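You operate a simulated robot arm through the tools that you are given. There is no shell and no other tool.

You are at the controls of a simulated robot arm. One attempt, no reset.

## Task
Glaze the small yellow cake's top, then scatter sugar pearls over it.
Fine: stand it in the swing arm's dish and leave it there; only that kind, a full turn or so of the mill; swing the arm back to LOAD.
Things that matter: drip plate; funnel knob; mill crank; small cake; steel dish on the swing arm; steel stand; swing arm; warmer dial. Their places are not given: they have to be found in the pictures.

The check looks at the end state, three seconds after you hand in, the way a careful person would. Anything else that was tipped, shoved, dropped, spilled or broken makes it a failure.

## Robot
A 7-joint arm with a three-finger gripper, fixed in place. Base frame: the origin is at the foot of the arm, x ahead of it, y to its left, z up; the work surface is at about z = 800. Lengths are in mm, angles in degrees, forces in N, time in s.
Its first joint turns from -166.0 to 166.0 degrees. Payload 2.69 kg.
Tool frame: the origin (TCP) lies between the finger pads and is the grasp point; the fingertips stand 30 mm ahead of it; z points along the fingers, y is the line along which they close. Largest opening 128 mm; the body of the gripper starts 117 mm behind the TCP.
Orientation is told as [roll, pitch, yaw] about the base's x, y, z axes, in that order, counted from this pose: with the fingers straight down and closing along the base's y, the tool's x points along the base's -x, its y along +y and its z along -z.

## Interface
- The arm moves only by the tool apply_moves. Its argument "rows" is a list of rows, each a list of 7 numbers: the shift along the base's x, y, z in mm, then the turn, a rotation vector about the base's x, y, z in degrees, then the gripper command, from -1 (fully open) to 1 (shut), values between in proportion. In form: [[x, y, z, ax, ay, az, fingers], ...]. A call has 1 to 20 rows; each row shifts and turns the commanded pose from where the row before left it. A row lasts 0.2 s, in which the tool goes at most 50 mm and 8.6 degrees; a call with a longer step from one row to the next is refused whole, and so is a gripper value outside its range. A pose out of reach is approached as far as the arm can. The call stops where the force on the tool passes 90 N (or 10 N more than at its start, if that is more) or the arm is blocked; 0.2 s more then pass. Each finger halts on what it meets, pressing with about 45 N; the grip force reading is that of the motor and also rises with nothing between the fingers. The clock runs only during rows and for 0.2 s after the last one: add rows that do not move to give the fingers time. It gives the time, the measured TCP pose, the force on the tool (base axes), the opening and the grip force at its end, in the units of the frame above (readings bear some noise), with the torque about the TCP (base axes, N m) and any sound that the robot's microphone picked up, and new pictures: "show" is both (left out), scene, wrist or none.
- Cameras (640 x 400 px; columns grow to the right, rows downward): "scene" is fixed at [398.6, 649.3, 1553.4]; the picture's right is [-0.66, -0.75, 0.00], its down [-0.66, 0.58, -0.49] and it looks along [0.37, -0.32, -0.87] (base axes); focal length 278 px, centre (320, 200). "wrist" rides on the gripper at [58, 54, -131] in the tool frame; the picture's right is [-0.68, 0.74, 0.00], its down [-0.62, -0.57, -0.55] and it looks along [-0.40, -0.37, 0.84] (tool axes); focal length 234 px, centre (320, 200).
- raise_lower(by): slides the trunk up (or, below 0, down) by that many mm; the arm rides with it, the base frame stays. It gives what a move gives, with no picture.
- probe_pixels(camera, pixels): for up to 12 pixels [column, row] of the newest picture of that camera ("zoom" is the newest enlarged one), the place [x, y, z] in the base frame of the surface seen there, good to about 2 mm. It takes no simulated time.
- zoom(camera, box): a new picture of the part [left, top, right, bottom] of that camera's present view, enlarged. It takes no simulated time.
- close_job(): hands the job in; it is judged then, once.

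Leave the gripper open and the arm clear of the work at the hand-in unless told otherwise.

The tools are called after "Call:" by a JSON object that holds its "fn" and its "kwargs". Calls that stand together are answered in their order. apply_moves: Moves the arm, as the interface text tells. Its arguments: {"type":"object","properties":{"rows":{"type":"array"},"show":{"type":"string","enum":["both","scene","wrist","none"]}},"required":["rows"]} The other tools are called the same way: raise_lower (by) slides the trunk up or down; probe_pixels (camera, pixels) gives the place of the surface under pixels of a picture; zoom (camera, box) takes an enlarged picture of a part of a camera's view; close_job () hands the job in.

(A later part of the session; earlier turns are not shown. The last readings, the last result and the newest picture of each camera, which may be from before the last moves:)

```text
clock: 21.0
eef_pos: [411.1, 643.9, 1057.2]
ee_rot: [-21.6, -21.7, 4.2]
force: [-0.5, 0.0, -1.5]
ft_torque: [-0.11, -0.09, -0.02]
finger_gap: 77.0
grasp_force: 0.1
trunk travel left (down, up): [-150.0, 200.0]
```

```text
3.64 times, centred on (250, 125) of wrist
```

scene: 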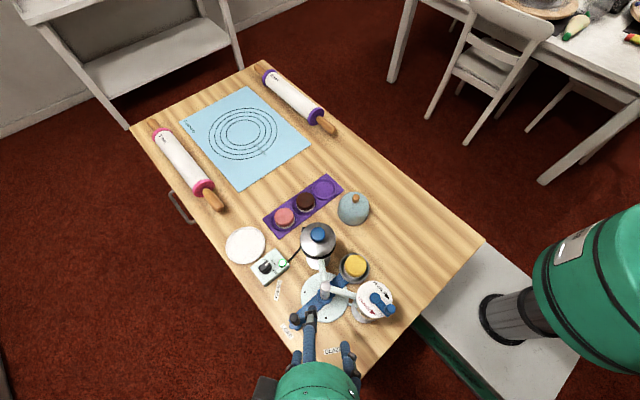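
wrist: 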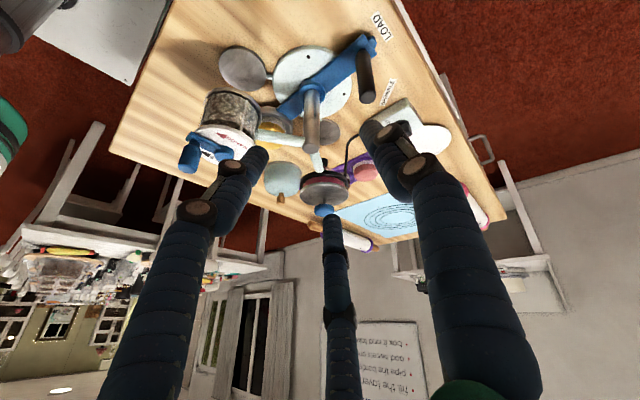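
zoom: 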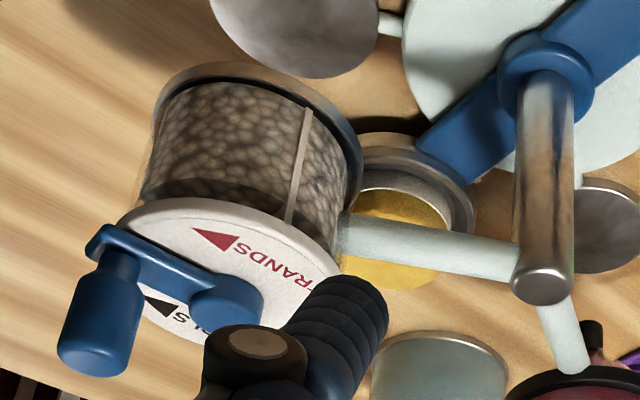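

The funnel has a lid, a short stem, and a blue knob on top; underneath is a dark nozzle. I'll probe those heights.

Call:
{"fn": "probe_pixels", "kwargs": {"camera": "wrist", "pixels": [[324, 162], [324, 165], [333, 168], [345, 182], [325, 178], [325, 201], [325, 195], [320, 209], [332, 213], [346, 189], [303, 188], [238, 118]]}}

Call:
{"fn": "zoom", "kwargs": {"camera": "wrist", "box": [295, 150, 355, 220]}}

```text
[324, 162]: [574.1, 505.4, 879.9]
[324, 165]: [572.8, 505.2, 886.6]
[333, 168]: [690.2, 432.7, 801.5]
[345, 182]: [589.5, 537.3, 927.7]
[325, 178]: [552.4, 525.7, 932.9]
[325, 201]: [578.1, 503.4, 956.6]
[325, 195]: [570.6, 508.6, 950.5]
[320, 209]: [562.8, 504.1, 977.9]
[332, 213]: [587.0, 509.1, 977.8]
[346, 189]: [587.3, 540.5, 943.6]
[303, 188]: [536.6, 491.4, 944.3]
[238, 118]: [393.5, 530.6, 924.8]
```

```text
5.71 times, centred on (325, 185) of wrist
```

zoom: 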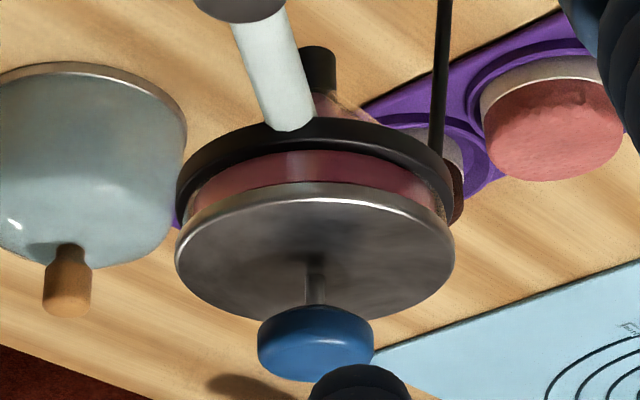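

The nozzle ends at z≈878, above the cake's top (~857), so it will swing under freely. The knob is a mushroom on a thin stem (z 966–980) above the lid. Now I'll untilt, go above the swing arm's black handle (488,643), and yaw to −90° so the fingers close along the swing direction.

Call:
{"fn": "apply_moves", "kwargs": {"rows": [[14.8, -0.4, 5, 4.08, 4.44, 0, 0.06], [14.8, -0.4, 5, 4.08, 4.44, 0, 0.06], [14.8, -0.4, 5, 4.08, 4.44, 0, 0.06], [14.8, -0.4, 5, 4.08, 4.44, 0, 0.06], [14.8, -0.4, 5, 4.08, 4.44, 0, 0.06], [0, 0, -5, 0, 0, -8.18, 0.06], [0, 0, -5, 0, 0, -8.18, 0.06], [0, 0, -5, 0, 0, -8.18, 0.06], [0, 0, -5, 0, 0, -8.18, 0.06], [0, 0, -5, 0, 0, -8.18, 0.06], [0, 0, -5, 0, 0, -8.18, 0.06], [0, 0, -5, 0, 0, -8.18, 0.06], [0, 0, -5, 0, 0, -8.18, 0.06], [0, 0, -5, 0, 0, -8.18, 0.06], [0, 0, -5, 0, 0, -8.18, 0.06], [0, 0, -5, 0, 0, -8.2, 0.06], [0, 0, 0, 0, 0, 0, 0.06]]}}

```text
clock: 24.6
eef_pos: [488.2, 641.6, 1026.9]
ee_rot: [0.1, 0.0, -90.1]
force: [0.4, 0.1, 0.0]
ft_torque: [0.0, 0.04, 0.03]
finger_gap: 60.2
grasp_force: 0.1
trunk travel left (down, up): [-150.0, 200.0]
```

scene: 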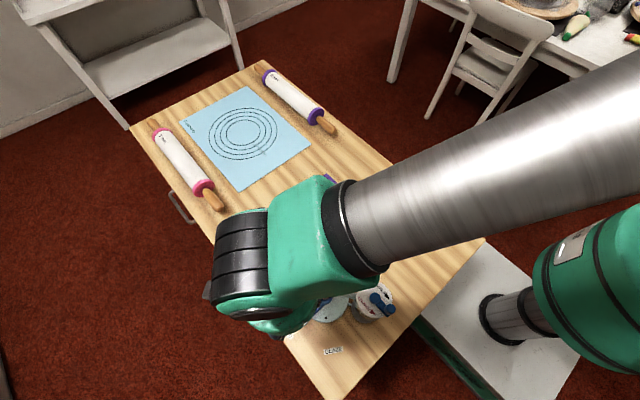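
wrist: 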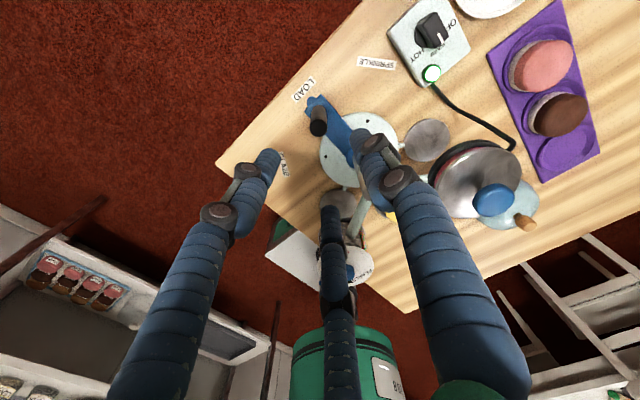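

The handle is at wrist pixel (318,120). I'll probe its top to align.

Call:
{"fn": "zoom", "kwargs": {"camera": "wrist", "box": [280, 80, 400, 170]}}

Call:
{"fn": "probe_pixels", "kwargs": {"camera": "wrist", "pixels": [[318, 127], [318, 131], [311, 127], [325, 127], [318, 121], [318, 110], [326, 118], [312, 112], [347, 141], [330, 155], [368, 123], [326, 102]]}}

```text
4.44 times, centred on (340, 125) of wrist
```

zoom: 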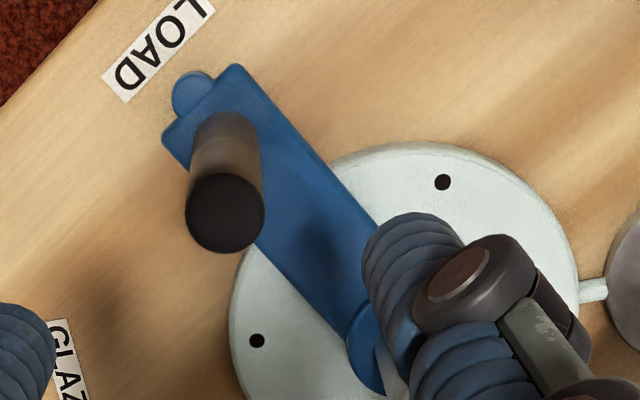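

```text
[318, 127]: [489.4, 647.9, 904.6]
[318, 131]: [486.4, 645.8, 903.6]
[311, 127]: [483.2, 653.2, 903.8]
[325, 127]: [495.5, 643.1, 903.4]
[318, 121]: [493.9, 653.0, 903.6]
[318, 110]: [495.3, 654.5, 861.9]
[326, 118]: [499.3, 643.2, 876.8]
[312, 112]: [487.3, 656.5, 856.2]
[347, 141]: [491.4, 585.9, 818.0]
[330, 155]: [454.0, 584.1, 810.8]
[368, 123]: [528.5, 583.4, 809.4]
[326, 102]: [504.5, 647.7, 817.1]
```

Handle top centre ≈ (489,645.5), about 20 mm across. I'll align and lower so that fingertips pass either side of the handle (TCP z≈890).

Call:
{"fn": "apply_moves", "kwargs": {"rows": [[0.5, 2.2, -40, 0, 0, 0, 0.06], [0, 0, -40, 0, 0, 0, 0.06], [0, 0, 0, 0, 0, 0, 0.06]], "show": "wrist"}}

```text
clock: 25.4
eef_pos: [488.8, 644.1, 945.7]
ee_rot: [0.1, 0.2, -90.1]
force: [-0.6, 0.9, -0.4]
ft_torque: [-0.04, 0.07, -0.03]
finger_gap: 60.2
grasp_force: 0.1
trunk travel left (down, up): [-150.0, 200.0]
```

wrist: 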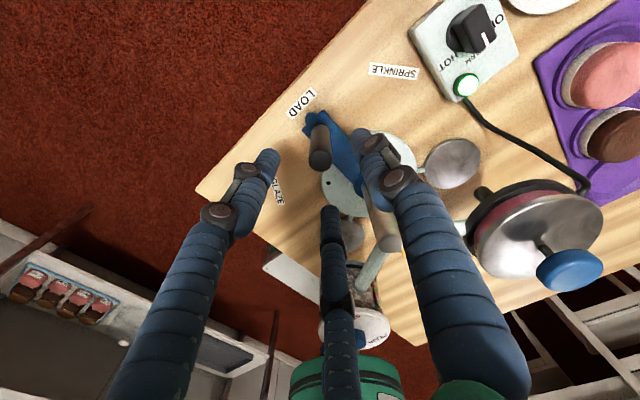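

Aligned: handle top at (319,160). I'll lower 56 mm more and close on the handle.

Call:
{"fn": "apply_moves", "kwargs": {"rows": [[0, 0, -28, 0, 0, 0, 0.06], [0, 0, -28, 0, 0, 0, 0.06], [0, 0, 0, 0, 0, 0, 0.06], [0, 0, 0, 0, 0, 0, 0.4], [0, 0, 0, 0, 0, 0, 0.75], [0, 0, 0, 0, 0, 0, 0.75]]}}

```text
clock: 26.8
eef_pos: [487.2, 644.4, 889.8]
ee_rot: [0.0, 0.0, -90.0]
force: [0.9, 1.7, -3.7]
ft_torque: [-0.07, -0.1, -0.01]
finger_gap: 20.7
grasp_force: 45.1
trunk travel left (down, up): [-150.0, 200.0]
```

scene: 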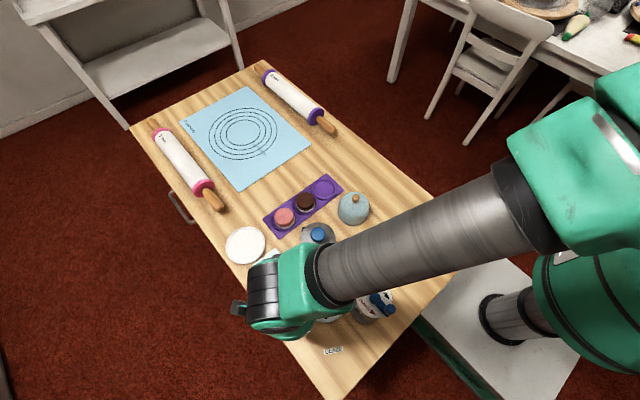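
wrist: 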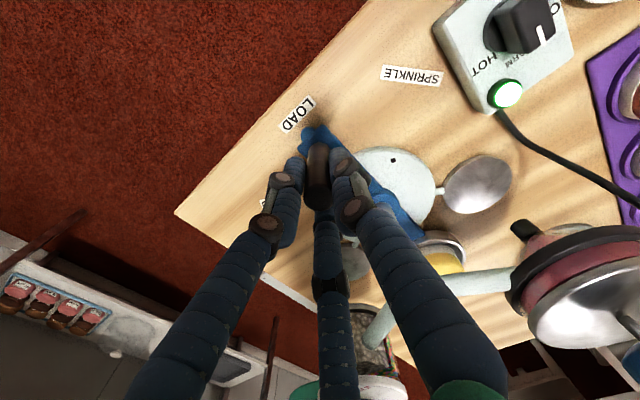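

The handle is gripped (20.7 mm). I'll begin swinging it counter-clockwise (handle toward GLAZE) with small arc steps about the pivot (487.8,557), checking forces after 15°.

Call:
{"fn": "apply_moves", "kwargs": {"rows": [[-3.08, -0.05, 0, 0, 0, 2, 0.75], [-4.61, -0.29, 0, 0, 0, 3, 0.75], [-7.63, -1.0, 0, 0, 0, 5, 0.75], [-7.51, -1.67, 0, 0, 0, 5, 0.75], [0, 0, 0, 0, 0, 0, 0.75]]}}

```text
clock: 28.0
eef_pos: [464.7, 642.3, 890.6]
ee_rot: [-0.1, 0.0, -75.0]
force: [1.1, -1.3, -2.9]
ft_torque: [0.05, 0.03, 0.0]
finger_gap: 20.9
grasp_force: 45.0
trunk travel left (down, up): [-150.0, 200.0]
```

scene: 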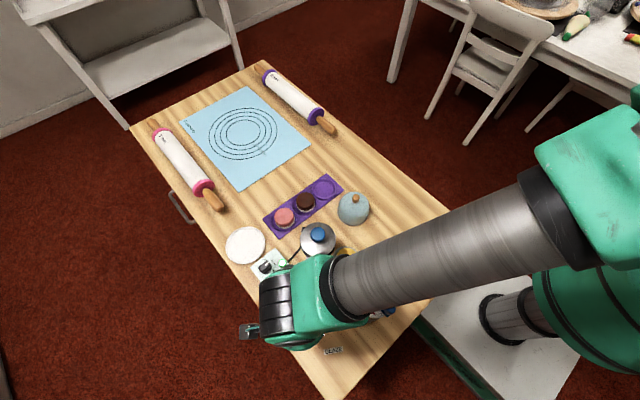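
wrist: 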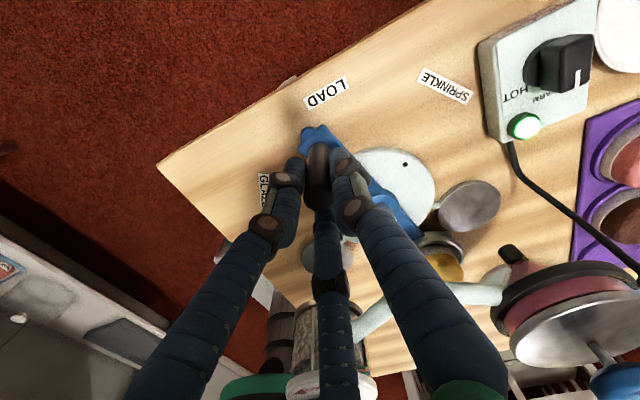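

The swing is smooth with almost no force, and the arm's pointer has left LOAD. I continue the arc to about 140°.

Call:
{"fn": "apply_moves", "kwargs": {"rows": [[-7.34, -2.31, 0, 0, 0, 5, 0.75], [-7.1, -2.94, 0, 0, 0, 5, 0.75], [-6.83, -3.56, 0, 0, 0, 5, 0.75], [-6.49, -4.13, 0, 0, 0, 5, 0.75], [-6.1, -4.68, 0, 0, 0, 5, 0.75], [-5.68, -5.2, 0, 0, 0, 5, 0.75], [-3.18, -3.35, 0, 0, 0, 3, 0.75], [-2.01, -2.33, 0, 0, 0, 2, 0.75], [0, 0, 0, 0, 0, 0, 0.75]]}}

```text
clock: 30.0
eef_pos: [420.9, 613.0, 889.8]
ee_rot: [0.1, 0.0, -40.0]
force: [2.8, -2.4, 3.8]
ft_torque: [0.21, -0.04, 0.02]
finger_gap: 20.1
grasp_force: 44.5
trunk travel left (down, up): [-150.0, 200.0]
```

scene: 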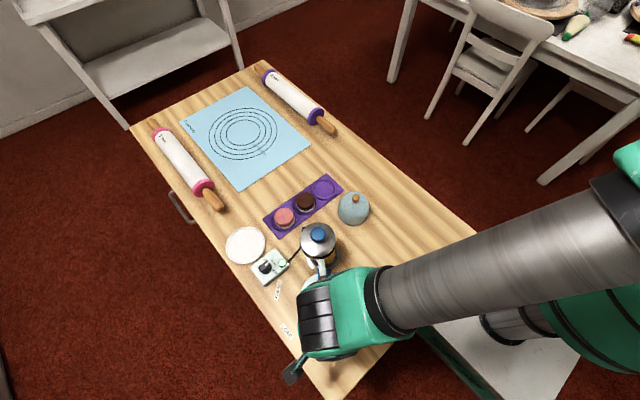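
wrist: 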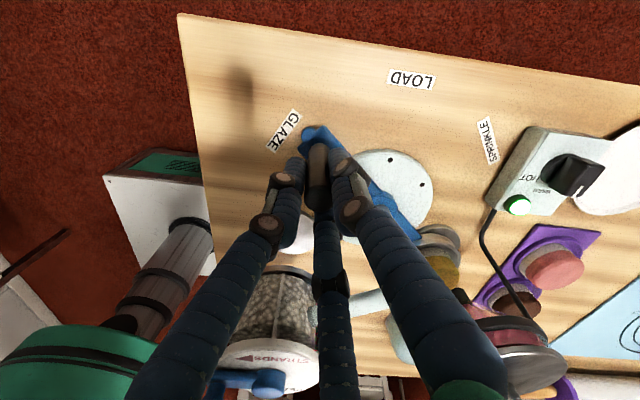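

The pointer is near GLAZE. I'll zoom to see how the dish lies relative to the funnel nozzle, and probe the detent dots.

Call:
{"fn": "zoom", "kwargs": {"camera": "wrist", "box": [330, 130, 520, 330]}}

Call:
{"fn": "zoom", "kwargs": {"camera": "wrist", "box": [250, 90, 440, 230]}}

Call:
{"fn": "zoom", "kwargs": {"camera": "scene", "box": [290, 210, 370, 290]}}

Call:
{"fn": "probe_pixels", "kwargs": {"camera": "wrist", "pixels": [[390, 160], [421, 185], [306, 131], [309, 128], [325, 147], [440, 243], [455, 240], [440, 268], [285, 131], [411, 79]]}}

```text
2.00 times, centred on (425, 230) of wrist
```

zoom: 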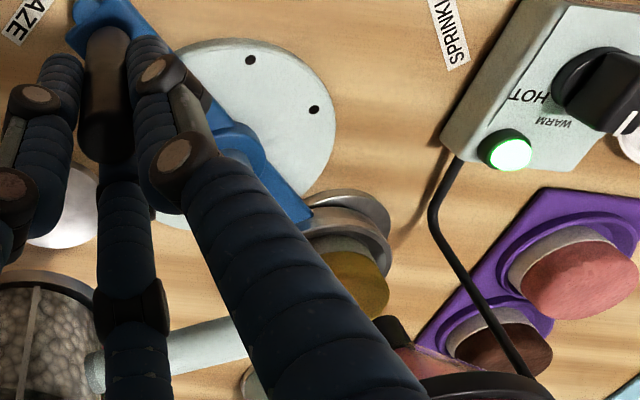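

```text
2.86 times, centred on (345, 160) of wrist
```

zoom: 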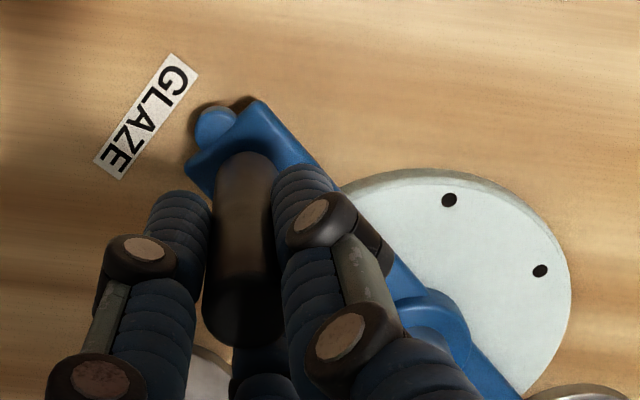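

```text
5.00 times, centred on (330, 250) of scene
```

zoom: 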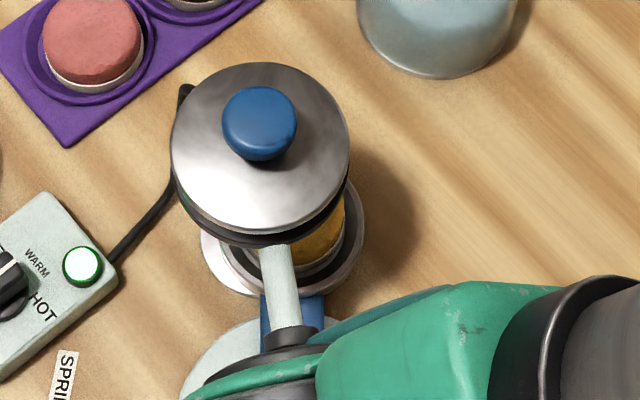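

```text
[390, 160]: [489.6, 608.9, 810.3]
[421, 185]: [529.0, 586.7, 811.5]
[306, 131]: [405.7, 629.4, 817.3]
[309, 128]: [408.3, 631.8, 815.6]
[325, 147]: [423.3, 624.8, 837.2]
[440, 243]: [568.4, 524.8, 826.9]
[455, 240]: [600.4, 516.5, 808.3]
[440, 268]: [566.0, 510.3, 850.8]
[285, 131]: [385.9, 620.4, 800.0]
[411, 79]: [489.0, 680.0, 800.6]
```

From the geometry the GLAZE position is about 55° from LOAD (handle at ~145°); I'm at 140°. I'll move 5° further and check again.

Call:
{"fn": "apply_moves", "kwargs": {"rows": [[-1.44, -1.8, 0, 0, 0, 1.5, 0.75], [-1.44, -1.81, 0, 0, 0, 1.5, 0.75], [-1.81, -2.49, 0, 0, 0, 2, 0.75], [0, 0, 0, 0, 0, 0, 0.75]]}}

```text
clock: 31.0
eef_pos: [415.6, 607.2, 890.9]
ee_rot: [0.0, 0.0, -35.0]
force: [5.7, -3.8, 3.5]
ft_torque: [-0.16, -0.31, -0.01]
finger_gap: 19.9
grasp_force: 45.2
trunk travel left (down, up): [-150.0, 200.0]
```

scene: 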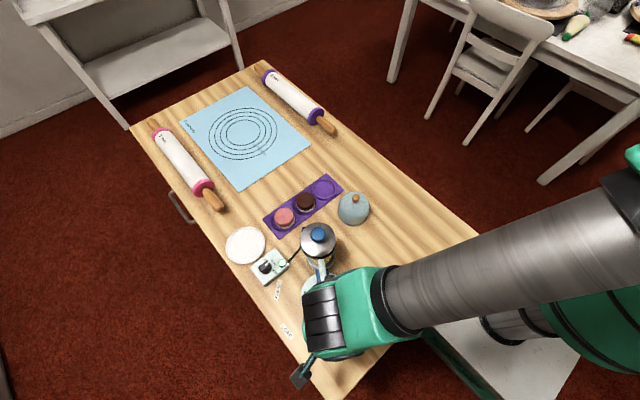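
wrist: 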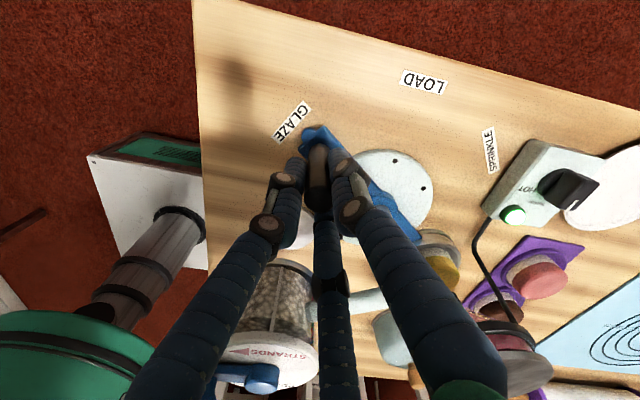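

Now I'll check whether the dish is centred under the funnel, using the scene and wrist pictures.

Call:
{"fn": "zoom", "kwargs": {"camera": "scene", "box": [290, 215, 350, 280]}}

Call:
{"fn": "zoom", "kwargs": {"camera": "wrist", "box": [390, 200, 520, 320]}}

```text
6.15 times, centred on (320, 248) of scene
```

zoom: 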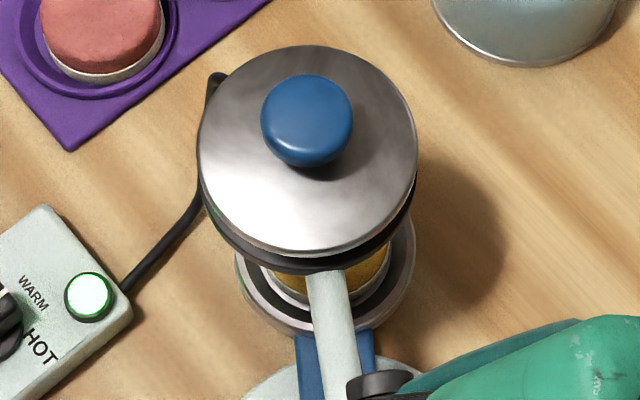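

```text
3.33 times, centred on (455, 260) of wrist
```

zoom: 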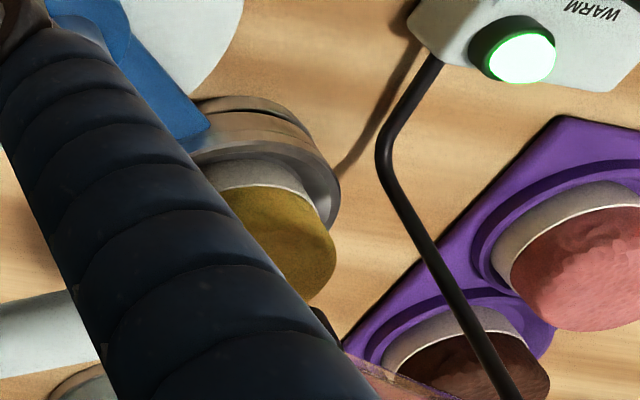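

I'll probe the dish rim and the lid rim in the scene zoom to compare centres — a fresh scene zoom is taken first so the newest zoom is the right one.

Call:
{"fn": "zoom", "kwargs": {"camera": "scene", "box": [290, 215, 350, 280]}}

Call:
{"fn": "probe_pixels", "kwargs": {"camera": "zoom", "pixels": [[240, 275], [258, 308], [283, 325], [395, 305], [411, 265], [200, 160], [413, 160], [308, 50], [307, 245], [307, 122], [265, 120], [350, 122]]}}

```text
6.15 times, centred on (320, 248) of scene
```

zoom: 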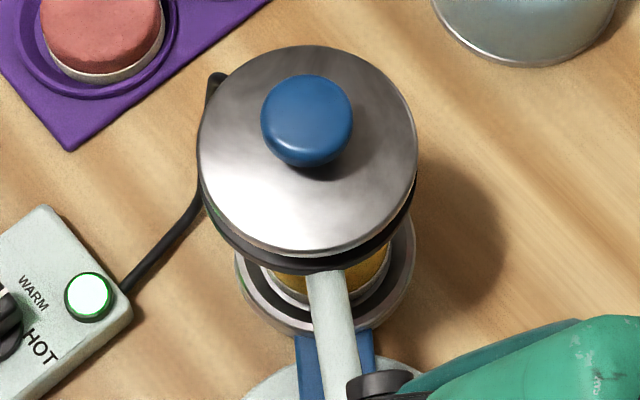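

```text
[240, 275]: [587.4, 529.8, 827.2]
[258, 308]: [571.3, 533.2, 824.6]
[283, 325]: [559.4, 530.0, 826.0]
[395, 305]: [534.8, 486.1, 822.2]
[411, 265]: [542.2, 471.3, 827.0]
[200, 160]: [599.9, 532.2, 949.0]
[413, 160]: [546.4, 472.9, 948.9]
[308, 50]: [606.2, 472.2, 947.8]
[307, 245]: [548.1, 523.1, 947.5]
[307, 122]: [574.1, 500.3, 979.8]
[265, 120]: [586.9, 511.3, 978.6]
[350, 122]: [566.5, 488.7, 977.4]
```

Funnel axis ≈ (574.7,500); dish centre ≈ (573.5,495.5). To refine the angle, I'll probe the index dots again and the pointer versus the GLAZE label.

Call:
{"fn": "zoom", "kwargs": {"camera": "wrist", "box": [270, 80, 460, 230]}}

```text
2.67 times, centred on (365, 155) of wrist
```

zoom: 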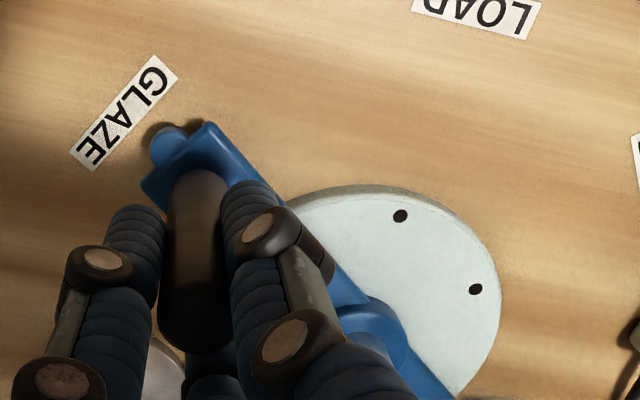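

Call:
{"fn": "probe_pixels", "kwargs": {"camera": "zoom", "pixels": [[400, 216], [475, 289], [163, 145], [158, 140], [126, 112], [70, 152], [97, 170], [160, 55], [178, 75], [208, 122], [145, 185], [500, 300]]}}

Call:
{"fn": "probe_pixels", "kwargs": {"camera": "scene", "pixels": [[278, 290], [280, 284], [277, 297], [333, 351], [286, 331], [282, 288]]}}

```text
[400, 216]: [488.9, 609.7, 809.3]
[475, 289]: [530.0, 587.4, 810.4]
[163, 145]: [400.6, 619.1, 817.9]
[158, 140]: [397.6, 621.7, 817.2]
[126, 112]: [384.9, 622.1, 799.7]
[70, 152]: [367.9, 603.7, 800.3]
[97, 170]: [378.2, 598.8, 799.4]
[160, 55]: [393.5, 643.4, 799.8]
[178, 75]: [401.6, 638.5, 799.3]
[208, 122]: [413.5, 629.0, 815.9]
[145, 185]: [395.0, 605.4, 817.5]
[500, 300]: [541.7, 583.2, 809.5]
```

```text
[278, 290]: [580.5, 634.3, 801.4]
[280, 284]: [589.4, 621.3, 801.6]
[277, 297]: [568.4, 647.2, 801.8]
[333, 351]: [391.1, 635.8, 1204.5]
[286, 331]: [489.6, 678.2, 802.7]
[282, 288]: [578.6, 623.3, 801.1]
```

The arm points to about 145°, i.e. 55° from LOAD, matching the index dots; the dish is under the funnel. I'll release the handle and rise straight up.

Call:
{"fn": "apply_moves", "kwargs": {"rows": [[0, 0, 0, 0, 0, 0, 0.5], [0, 0, 0, 0, 0, 0, 0.2], [0, 0, 0, 0, 0, 0, 0.06], [0, 0, 15, 0, 0, 0, 0.06], [0, 0, 40, 0, 0, 0, 0.06], [0, 0, 45, 0, 0, 0, 0.06], [0, 0, 45, 0, 0, 0, 0.06], [0, 0, 0, 0, 0, 0, 0.06]]}}

```text
clock: 32.8
eef_pos: [414.3, 608.3, 1038.4]
ee_rot: [0.0, 0.0, -35.0]
force: [0.4, 0.4, 0.0]
ft_torque: [0.06, -0.04, -0.02]
finger_gap: 60.3
grasp_force: 0.0
trunk travel left (down, up): [-150.0, 200.0]
```

scene: 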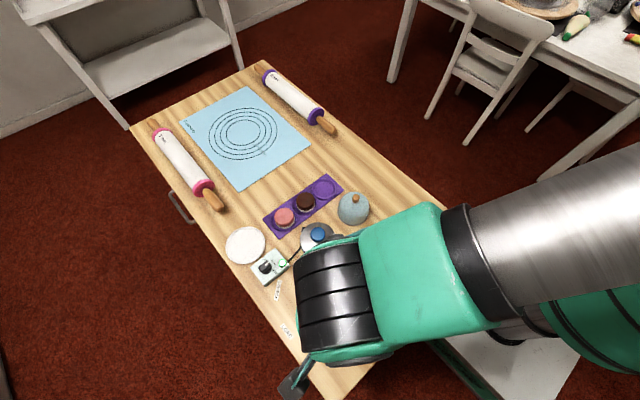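
wrist: 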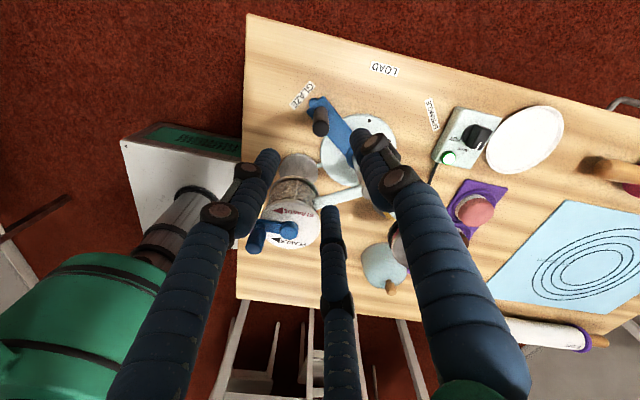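

The arm stayed at GLAZE. Now I'll move above the funnel knob (574.5,500) at z≈1060 and look.

Call:
{"fn": "apply_moves", "kwargs": {"rows": [[31.6, -21.5, 5, 0, 0, 7, 0.06], [31.6, -21.5, 5, 0, 0, 7, 0.06], [31.6, -21.5, 5, 0, 0, 7, 0.06], [31.6, -21.5, 5, 0, 0, 7, 0.06], [31.8, -21.6, 5, 0, 0, 7, 0.06], [0, 0, 0, 0, 0, 0, 0.06]]}}

```text
clock: 34.2
eef_pos: [574.7, 498.1, 1061.2]
ee_rot: [0.0, 0.0, 0.0]
force: [0.5, 0.3, 0.4]
ft_torque: [0.04, 0.06, -0.02]
finger_gap: 60.3
grasp_force: 0.1
trunk travel left (down, up): [-150.0, 200.0]
```

scene: 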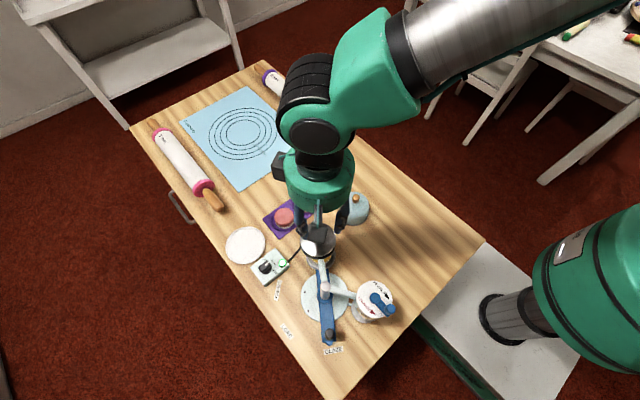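
wrist: 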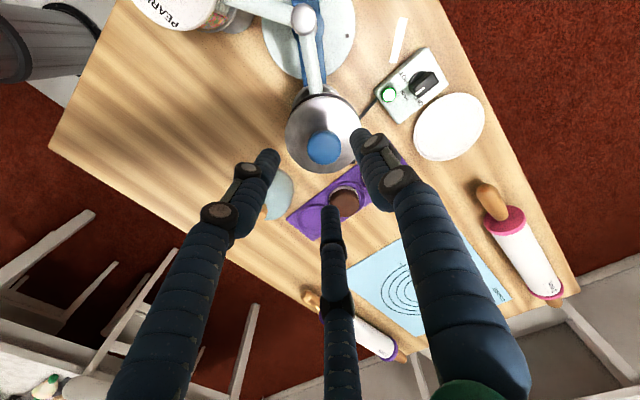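

The knob is at wrist pixel (322,147). I'll probe its outline to centre on it.

Call:
{"fn": "zoom", "kwargs": {"camera": "wrist", "box": [270, 80, 380, 190]}}

Call:
{"fn": "probe_pixels", "kwargs": {"camera": "wrist", "pixels": [[322, 147], [308, 147], [337, 147], [322, 135], [322, 162], [322, 165], [287, 135], [358, 140], [320, 97], [320, 172], [300, 160], [345, 160]]}}

```text
3.64 times, centred on (325, 135) of wrist
```

zoom: 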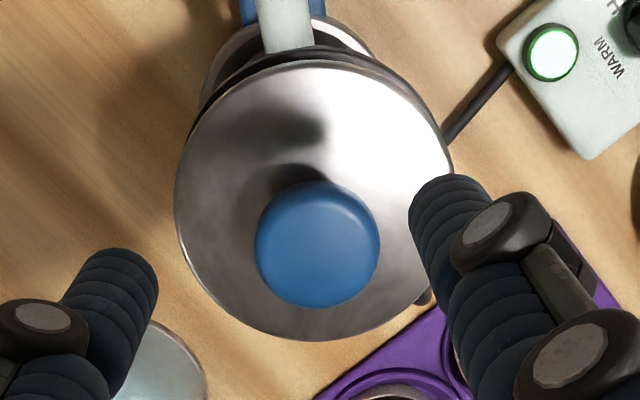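

```text
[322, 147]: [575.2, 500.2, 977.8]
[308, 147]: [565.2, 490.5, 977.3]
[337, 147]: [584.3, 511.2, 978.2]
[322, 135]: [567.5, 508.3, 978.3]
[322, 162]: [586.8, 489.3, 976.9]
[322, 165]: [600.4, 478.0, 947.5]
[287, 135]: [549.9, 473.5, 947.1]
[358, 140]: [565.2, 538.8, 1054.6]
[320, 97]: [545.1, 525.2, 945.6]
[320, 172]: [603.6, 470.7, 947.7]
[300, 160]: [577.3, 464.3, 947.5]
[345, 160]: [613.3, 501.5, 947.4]
```

Knob centre ≈ (575.7,501), diameter ~32 mm. I'll lower so the fingertips straddle the knob, 7 mm above the lid (TCP z≈985), and close on it.

Call:
{"fn": "apply_moves", "kwargs": {"rows": [[1.1, 1, -30, 0, 0, 0, 0.06], [0, 0, -25, 0, 0, 0, 0.06], [0, 0, -15, 0, 0, 0, 0.06], [0, 0, -5.5, 0, 0, 0, 0.06], [0, 0, 0, 0, 0, 0, 0.06]]}}

```text
clock: 35.4
eef_pos: [573.5, 500.7, 984.4]
ee_rot: [0.0, 0.0, 0.0]
force: [0.5, -0.4, 0.7]
ft_torque: [0.01, -0.02, 0.02]
finger_gap: 60.3
grasp_force: 0.1
trunk travel left (down, up): [-150.0, 200.0]
```

scene: 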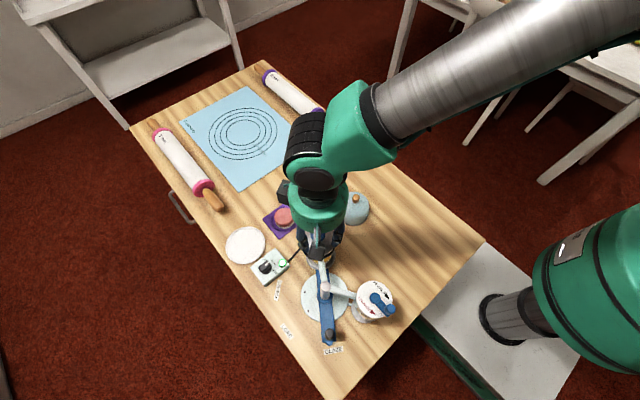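
wrist: 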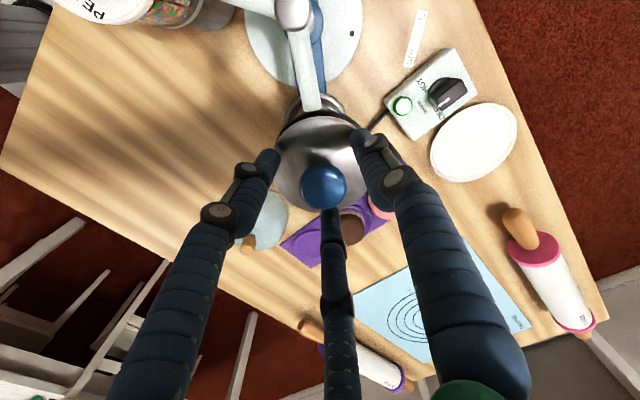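

The knob sits between the fingers. I'll close on it.

Call:
{"fn": "apply_moves", "kwargs": {"rows": [[0, 0, 0, 0, 0, 0, 0.3], [0, 0, 0, 0, 0, 0, 0.6], [0, 0, 0, 0, 0, 0, 0.6], [0, 0, 0, 0, 0, 0, 0.6]], "show": "wrist"}}

```text
clock: 36.4
eef_pos: [577.3, 500.2, 985.6]
ee_rot: [-0.1, 0.0, -0.1]
force: [17.2, -10.1, -1.6]
ft_torque: [-0.09, -0.27, -0.03]
finger_gap: 39.5
grasp_force: 9.6
trunk travel left (down, up): [-150.0, 200.0]
```

wrist: 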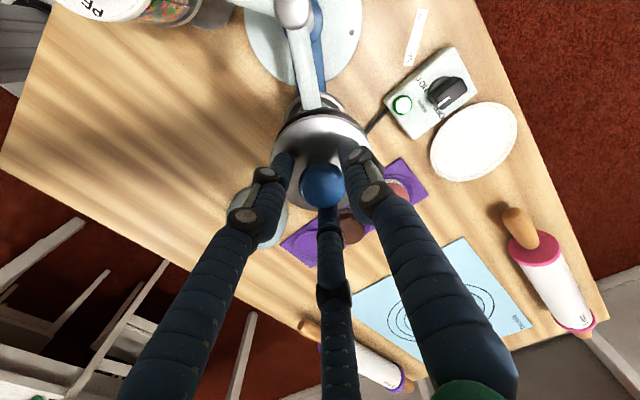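

The grip stalled at 39.5 mm with a side force (17,−10) N, so the knob is off-centre relative to the fingers. I'll open again, shift about 3.5 mm toward +x/−y and retry.

Call:
{"fn": "apply_moves", "kwargs": {"rows": [[0, 0, 0, 0, 0, 0, 0.2], [0, 0, 0, 0, 0, 0, 0.06], [0, 0, 0, 0, 0, 0, 0.06]], "show": "wrist"}}

```text
clock: 37.2
eef_pos: [575.5, 500.4, 985.2]
ee_rot: [0.0, 0.0, -0.1]
force: [0.1, 0.3, 0.8]
ft_torque: [0.01, -0.01, 0.03]
finger_gap: 60.2
grasp_force: 0.1
trunk travel left (down, up): [-150.0, 200.0]
```

wrist: 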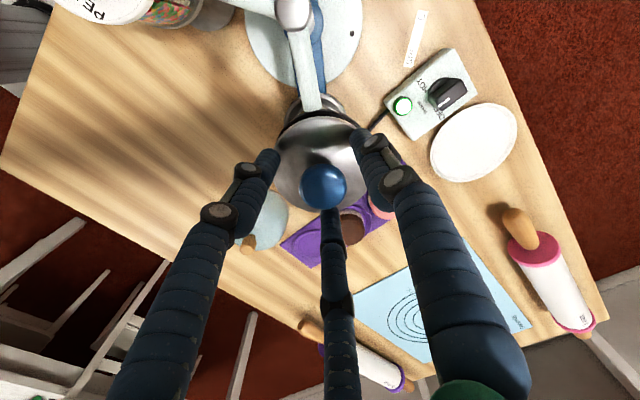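

I'll measure the knob's centre again from this close view.

Call:
{"fn": "zoom", "kwargs": {"camera": "wrist", "box": [270, 110, 380, 230]}}

Call:
{"fn": "probe_pixels", "kwargs": {"camera": "wrist", "pixels": [[324, 186], [302, 186], [345, 186], [324, 166], [324, 206], [309, 172], [338, 172], [310, 202], [338, 202], [268, 160], [365, 140], [330, 220]]}}

```text
3.33 times, centred on (325, 170) of wrist
```

zoom: 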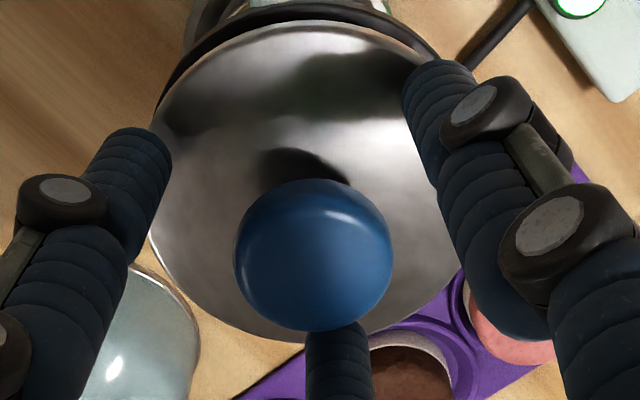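

```text
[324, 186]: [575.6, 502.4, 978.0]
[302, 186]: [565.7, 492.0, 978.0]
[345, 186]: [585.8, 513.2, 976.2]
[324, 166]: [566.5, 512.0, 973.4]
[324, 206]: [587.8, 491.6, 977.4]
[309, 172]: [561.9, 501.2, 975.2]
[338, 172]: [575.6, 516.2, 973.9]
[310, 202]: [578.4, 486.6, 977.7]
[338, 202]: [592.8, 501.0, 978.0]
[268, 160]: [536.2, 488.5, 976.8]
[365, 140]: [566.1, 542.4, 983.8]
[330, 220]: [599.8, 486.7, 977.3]
```

Knob centre measures (577.3,501.4), radius ≈15.5. I'll shift (+1.8,+0.9) and close in stages, reading force as I go.

Call:
{"fn": "apply_moves", "kwargs": {"rows": [[1.8, 0.9, 0, 0, 0, 0, 0.06], [0, 0, 0, 0, 0, 0, 0.3], [0, 0, 0, 0, 0, 0, 0.35], [0, 0, 0, 0, 0, 0, 0.35]], "show": "wrist"}}

```text
clock: 38.2
eef_pos: [576.3, 501.6, 985.2]
ee_rot: [0.0, 0.0, 0.1]
force: [0.5, -0.8, -0.1]
ft_torque: [0.02, 0.01, -0.02]
finger_gap: 41.6
grasp_force: 0.1
trunk travel left (down, up): [-150.0, 200.0]
```

wrist: 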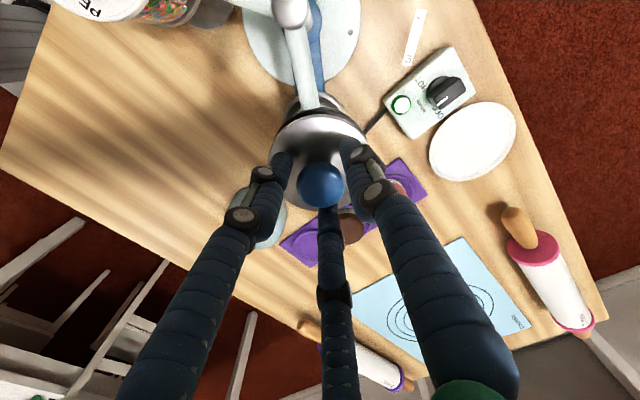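

No contact at 41.6 mm. Closing a little more in small steps.

Call:
{"fn": "apply_moves", "kwargs": {"rows": [[0, 0, 0, 0, 0, 0, 0.42], [0, 0, 0, 0, 0, 0, 0.42]], "show": "none"}}

Call:
{"fn": "apply_moves", "kwargs": {"rows": [[0, 0, 0, 0, 0, 0, 0.48], [0, 0, 0, 0, 0, 0, 0.48]], "show": "none"}}

```text
clock: 38.8
eef_pos: [577.5, 500.9, 984.5]
ee_rot: [0.1, 0.0, -0.1]
force: [2.1, -1.4, 0.4]
ft_torque: [-0.02, -0.04, 0.01]
finger_gap: 38.9
grasp_force: 1.8
trunk travel left (down, up): [-150.0, 200.0]
```

```text
clock: 39.4
eef_pos: [577.5, 501.8, 985.8]
ee_rot: [0.0, 0.0, -0.1]
force: [6.5, -3.5, 0.4]
ft_torque: [-0.05, -0.12, 0.0]
finger_gap: 38.5
grasp_force: 3.1
trunk travel left (down, up): [-150.0, 200.0]
```

The force again points along the middle finger (toward +x/−y): that finger touches first, so the hand really acts as three jaws. I'll open a little, shift another (+3.0,−1.7), and close again.

Call:
{"fn": "apply_moves", "kwargs": {"rows": [[0, 0, 0, 0, 0, 0, 0.25], [3.0, -1.7, 0, 0, 0, 0, 0.25], [0, 0, 0, 0, 0, 0, 0.45], [0, 0, 0, 0, 0, 0, 0.45]], "show": "wrist"}}

```text
clock: 40.4
eef_pos: [580.5, 499.7, 985.3]
ee_rot: [0.0, 0.1, 0.0]
force: [0.4, 0.1, -0.4]
ft_torque: [0.0, -0.03, -0.02]
finger_gap: 35.2
grasp_force: 0.1
trunk travel left (down, up): [-150.0, 200.0]
```

wrist: 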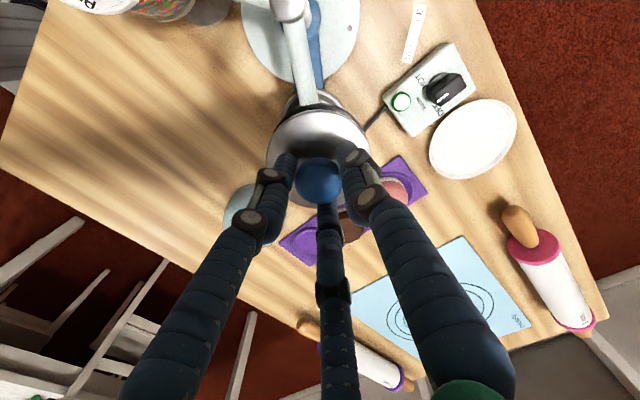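

Free at 35.2 mm now. I close further in steps.

Call:
{"fn": "apply_moves", "kwargs": {"rows": [[0, 0, 0, 0, 0, 0, 0.5], [0, 0, 0, 0, 0, 0, 0.5]], "show": "none"}}

Call:
{"fn": "apply_moves", "kwargs": {"rows": [[0, 0, 0, 0, 0, 0, 0.56], [0, 0, 0, 0, 0, 0, 0.56]], "show": "none"}}

```text
clock: 41.0
eef_pos: [579.8, 498.4, 984.8]
ee_rot: [-0.1, 0.0, 0.0]
force: [-2.8, -1.3, -0.4]
ft_torque: [-0.05, 0.01, -0.02]
finger_gap: 34.2
grasp_force: 1.7
trunk travel left (down, up): [-150.0, 200.0]
```

```text
clock: 41.6
eef_pos: [579.2, 499.5, 984.8]
ee_rot: [0.0, 0.0, 0.0]
force: [-7.6, -1.7, -0.9]
ft_torque: [-0.07, 0.15, -0.03]
finger_gap: 32.2
grasp_force: 45.3
trunk travel left (down, up): [-150.0, 200.0]
```

The knob is gripped: 32.2 mm, 45 N. A slight side force (−7.6 N in x) remains, so I'll ease 0.8 mm toward −x, then try a gentle 2 mm lift and read the force.

Call:
{"fn": "apply_moves", "kwargs": {"rows": [[-0.8, 0, 0, 0, 0, 0, 0.6], [0, 0, 0, 0, 0, 0, 0.6]], "show": "none"}}

Call:
{"fn": "apply_moves", "kwargs": {"rows": [[0, 0, 1, 0, 0, 0, 0.6], [0, 0, 1, 0, 0, 0, 0.6]], "show": "wrist"}}

```text
clock: 42.2
eef_pos: [577.8, 500.8, 984.3]
ee_rot: [0.0, 0.1, -0.1]
force: [-2.8, -3.7, -2.3]
ft_torque: [-0.05, -0.01, -0.01]
finger_gap: 32.1
grasp_force: 44.7
trunk travel left (down, up): [-150.0, 200.0]
```

```text
clock: 42.8
eef_pos: [578.2, 498.7, 984.9]
ee_rot: [-0.1, 0.1, -0.1]
force: [0.6, -2.2, -18.1]
ft_torque: [0.34, -0.42, -0.04]
finger_gap: 32.2
grasp_force: 44.8
trunk travel left (down, up): [-150.0, 200.0]
```

wrist: 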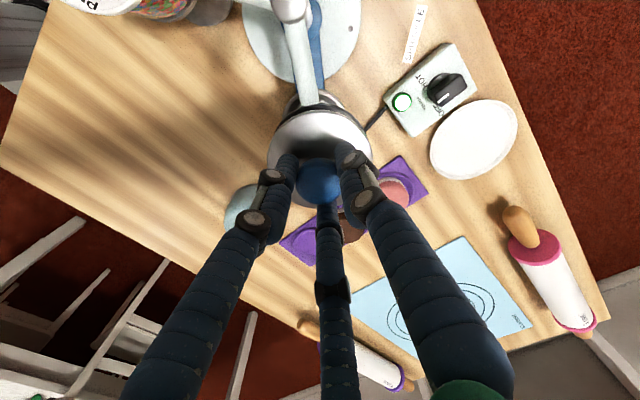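

Lifting meets a stiff 18 N with hardly any motion, so it isn't a lift. I'll go back and gently try pressing 2 mm down instead.

Call:
{"fn": "apply_moves", "kwargs": {"rows": [[0, 0, -2, 0, 0, 0, 0.6], [0, 0, 0, 0, 0, 0, 0.6]], "show": "none"}}

Call:
{"fn": "apply_moves", "kwargs": {"rows": [[0, 0, -1, 0, 0, 0, 0.6], [0, 0, -1, 0, 0, 0, 0.6]], "show": "none"}}

```text
clock: 43.4
eef_pos: [578.5, 499.5, 984.5]
ee_rot: [0.0, 0.1, -0.1]
force: [-2.0, -3.3, -6.5]
ft_torque: [-0.35, 0.26, 0.03]
finger_gap: 32.4
grasp_force: 45.8
trunk travel left (down, up): [-150.0, 200.0]
```

```text
clock: 44.0
eef_pos: [579.9, 499.3, 984.2]
ee_rot: [0.1, -0.1, 0.0]
force: [-3.3, -4.2, 0.5]
ft_torque: [-0.2, 0.11, -0.02]
finger_gap: 32.1
grasp_force: 45.1
trunk travel left (down, up): [-150.0, 200.0]
```

Down is softer so far (force 0.5 N). I'll press a further 3 mm in small steps and read.

Call:
{"fn": "apply_moves", "kwargs": {"rows": [[0, 0, -1, 0, 0, 0, 0.6], [0, 0, -1, 0, 0, 0, 0.6], [0, 0, 0, 0, 0, 0, 0.6]], "show": "none"}}

```text
clock: 44.8
eef_pos: [578.0, 500.9, 981.5]
ee_rot: [0.0, -0.1, -0.1]
force: [-1.5, -1.6, 0.7]
ft_torque: [0.14, -0.09, 0.01]
finger_gap: 32.4
grasp_force: 44.7
trunk travel left (down, up): [-150.0, 200.0]
```

Force is still near zero, z dropped 3 mm. I need to see whether the knob moved or slipped in the grip; I'll probe the knob top.

Call:
{"fn": "apply_moves", "kwargs": {"rows": [[0, 0, 0, 0, 0, 0, 0.6]], "show": "wrist"}}

Call:
{"fn": "probe_pixels", "kwargs": {"camera": "wrist", "pixels": [[320, 185], [315, 190], [325, 180], [320, 175], [320, 120], [300, 125], [340, 125]]}}

Call:
{"fn": "zoom", "kwargs": {"camera": "wrist", "box": [260, 80, 380, 230]}}

```text
clock: 45.2
eef_pos: [579.8, 498.4, 981.1]
ee_rot: [0.0, 0.0, -0.1]
force: [-0.4, -0.4, 1.2]
ft_torque: [0.12, -0.1, 0.02]
finger_gap: 31.9
grasp_force: 44.7
trunk travel left (down, up): [-150.0, 200.0]
```

wrist: 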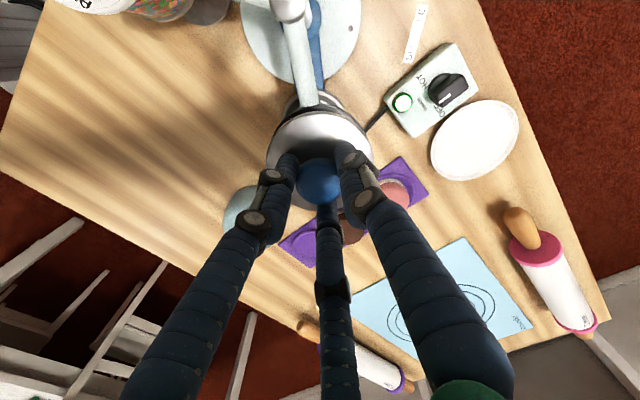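

```text
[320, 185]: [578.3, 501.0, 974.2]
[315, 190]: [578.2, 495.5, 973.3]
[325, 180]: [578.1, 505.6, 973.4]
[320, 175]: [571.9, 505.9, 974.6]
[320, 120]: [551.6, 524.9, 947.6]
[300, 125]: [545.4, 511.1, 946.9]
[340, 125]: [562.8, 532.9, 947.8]
```

```text
2.67 times, centred on (320, 155) of wrist
```

zoom: 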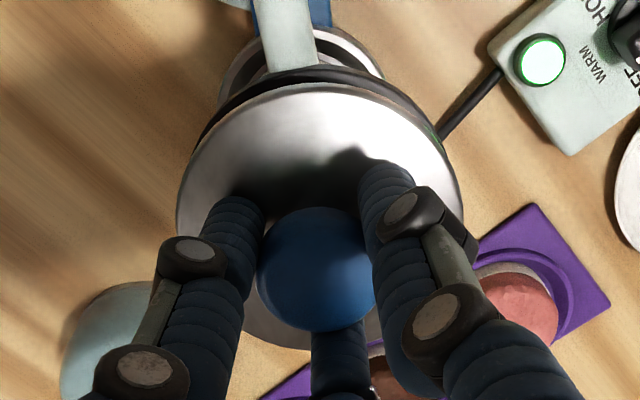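

The knob itself went down ~4 mm (top now 974) with little force, so it's a press knob. I'll open the fingers and see whether it springs back by itself.

Call:
{"fn": "apply_moves", "kwargs": {"rows": [[0, 0, 0, 0, 0, 0, 0.3], [0, 0, 0, 0, 0, 0, 0.2]], "show": "wrist"}}

Call:
{"fn": "probe_pixels", "kwargs": {"camera": "wrist", "pixels": [[320, 185], [315, 190], [325, 180], [320, 175]]}}

```text
clock: 45.8
eef_pos: [579.7, 499.7, 981.1]
ee_rot: [0.1, 0.1, -0.1]
force: [0.1, -0.1, 0.1]
ft_torque: [0.02, 0.02, -0.03]
finger_gap: 50.8
grasp_force: 0.0
trunk travel left (down, up): [-150.0, 200.0]
```

wrist: 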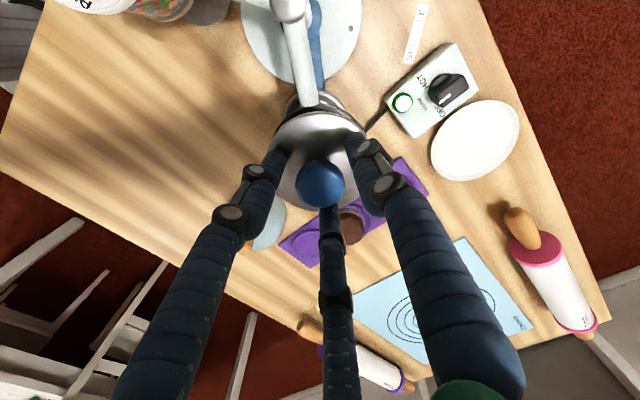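

```text
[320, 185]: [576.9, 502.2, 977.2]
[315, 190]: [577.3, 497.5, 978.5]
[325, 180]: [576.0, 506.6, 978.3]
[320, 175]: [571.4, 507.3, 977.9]
```

It springs back to 978: a sprung push-knob. I'll rise, close the fingers, and then press it from above with the closed fingertips.

Call:
{"fn": "apply_moves", "kwargs": {"rows": [[0, 0, 15, 0, 0, 0, 0.2], [-1.3, 0.6, 20, 0, 0, 0, 0.2], [0, 0, 0, 0, 0, 0, 0.6], [0, 0, 0, 0, 0, 0, 1], [0, 0, 0, 0, 0, 0, 1]]}}

```text
clock: 47.0
eef_pos: [578.7, 500.8, 1016.5]
ee_rot: [0.0, 0.0, 0.0]
force: [0.3, 0.0, -0.4]
ft_torque: [0.0, 0.0, -0.01]
finger_gap: 2.0
grasp_force: 31.1
trunk travel left (down, up): [-150.0, 200.0]
```

scene: 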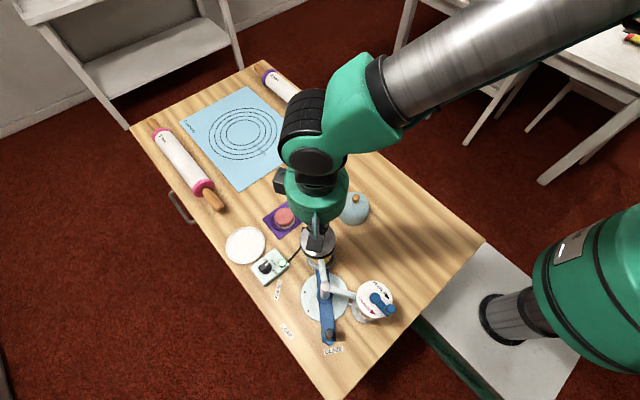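
wrist: 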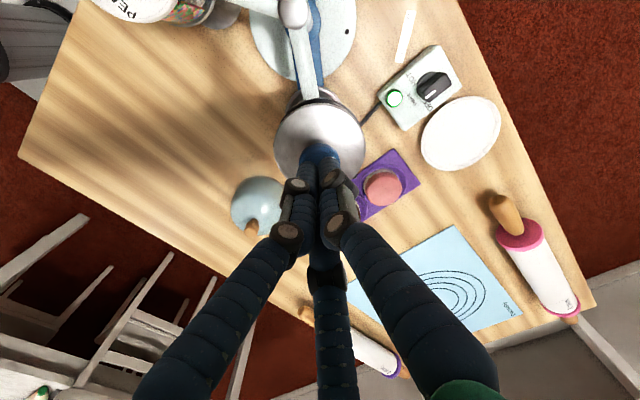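

Fingers closed, tips ~8 mm above the knob. I lower in small steps to feel contact.

Call:
{"fn": "apply_moves", "kwargs": {"rows": [[0, 0, -3, 0, 0, 0, 1], [0, 0, -3, 0, 0, 0, 1], [0, 0, -2, 0, 0, 0, 1], [0, 0, 0, 0, 0, 0, 1]], "show": "none"}}

```text
clock: 48.0
eef_pos: [578.2, 500.4, 1008.4]
ee_rot: [0.1, 0.0, 0.1]
force: [0.2, 0.9, -0.6]
ft_torque: [-0.02, 0.02, -0.03]
finger_gap: 1.9
grasp_force: 31.3
trunk travel left (down, up): [-150.0, 200.0]
```

At z≈1008, about to touch. I'll press 4 mm more.

Call:
{"fn": "apply_moves", "kwargs": {"rows": [[0, 0, -2, 0, 0, 0, 1], [0, 0, -2, 0, 0, 0, 1]], "show": "none"}}

```text
clock: 48.6
eef_pos: [577.9, 501.2, 1003.7]
ee_rot: [0.0, 0.0, 0.0]
force: [0.3, 0.5, -0.5]
ft_torque: [0.02, 0.01, 0.0]
finger_gap: 2.1
grasp_force: 31.5
trunk travel left (down, up): [-150.0, 200.0]
```

No force yet. I go 3 mm more and look at the knob from the wrist.

Call:
{"fn": "apply_moves", "kwargs": {"rows": [[0, 0, -3, 0, 0, 0, 1], [0, 0, 0, 0, 0, 0, 1]], "show": "wrist"}}

Call:
{"fn": "zoom", "kwargs": {"camera": "wrist", "box": [260, 90, 380, 230]}}

Call:
{"fn": "probe_pixels", "kwargs": {"camera": "wrist", "pixels": [[318, 157], [306, 165], [333, 162], [312, 160], [326, 158]]}}

```text
clock: 49.2
eef_pos: [577.3, 501.1, 1001.9]
ee_rot: [-0.1, 0.0, 0.0]
force: [1.1, 0.2, 1.4]
ft_torque: [0.03, -0.05, -0.02]
finger_gap: 2.1
grasp_force: 31.4
trunk travel left (down, up): [-150.0, 200.0]
```

wrist: 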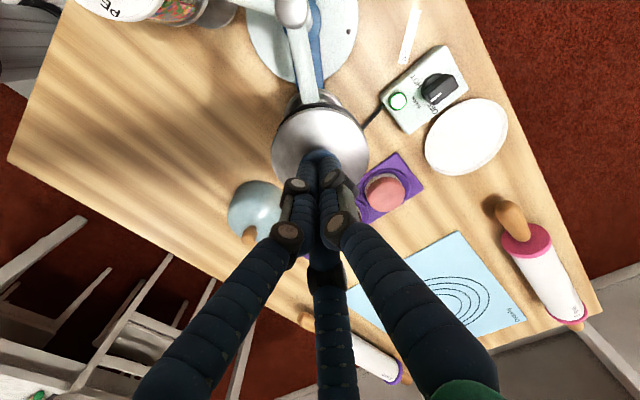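

```text
2.86 times, centred on (320, 160) of wrist
```

zoom: 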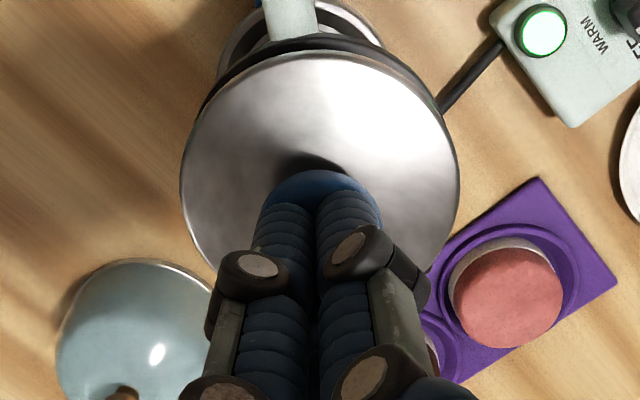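

```text
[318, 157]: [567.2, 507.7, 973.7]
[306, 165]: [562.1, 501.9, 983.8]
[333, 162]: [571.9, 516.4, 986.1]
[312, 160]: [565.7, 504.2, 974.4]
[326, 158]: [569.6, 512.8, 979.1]
```

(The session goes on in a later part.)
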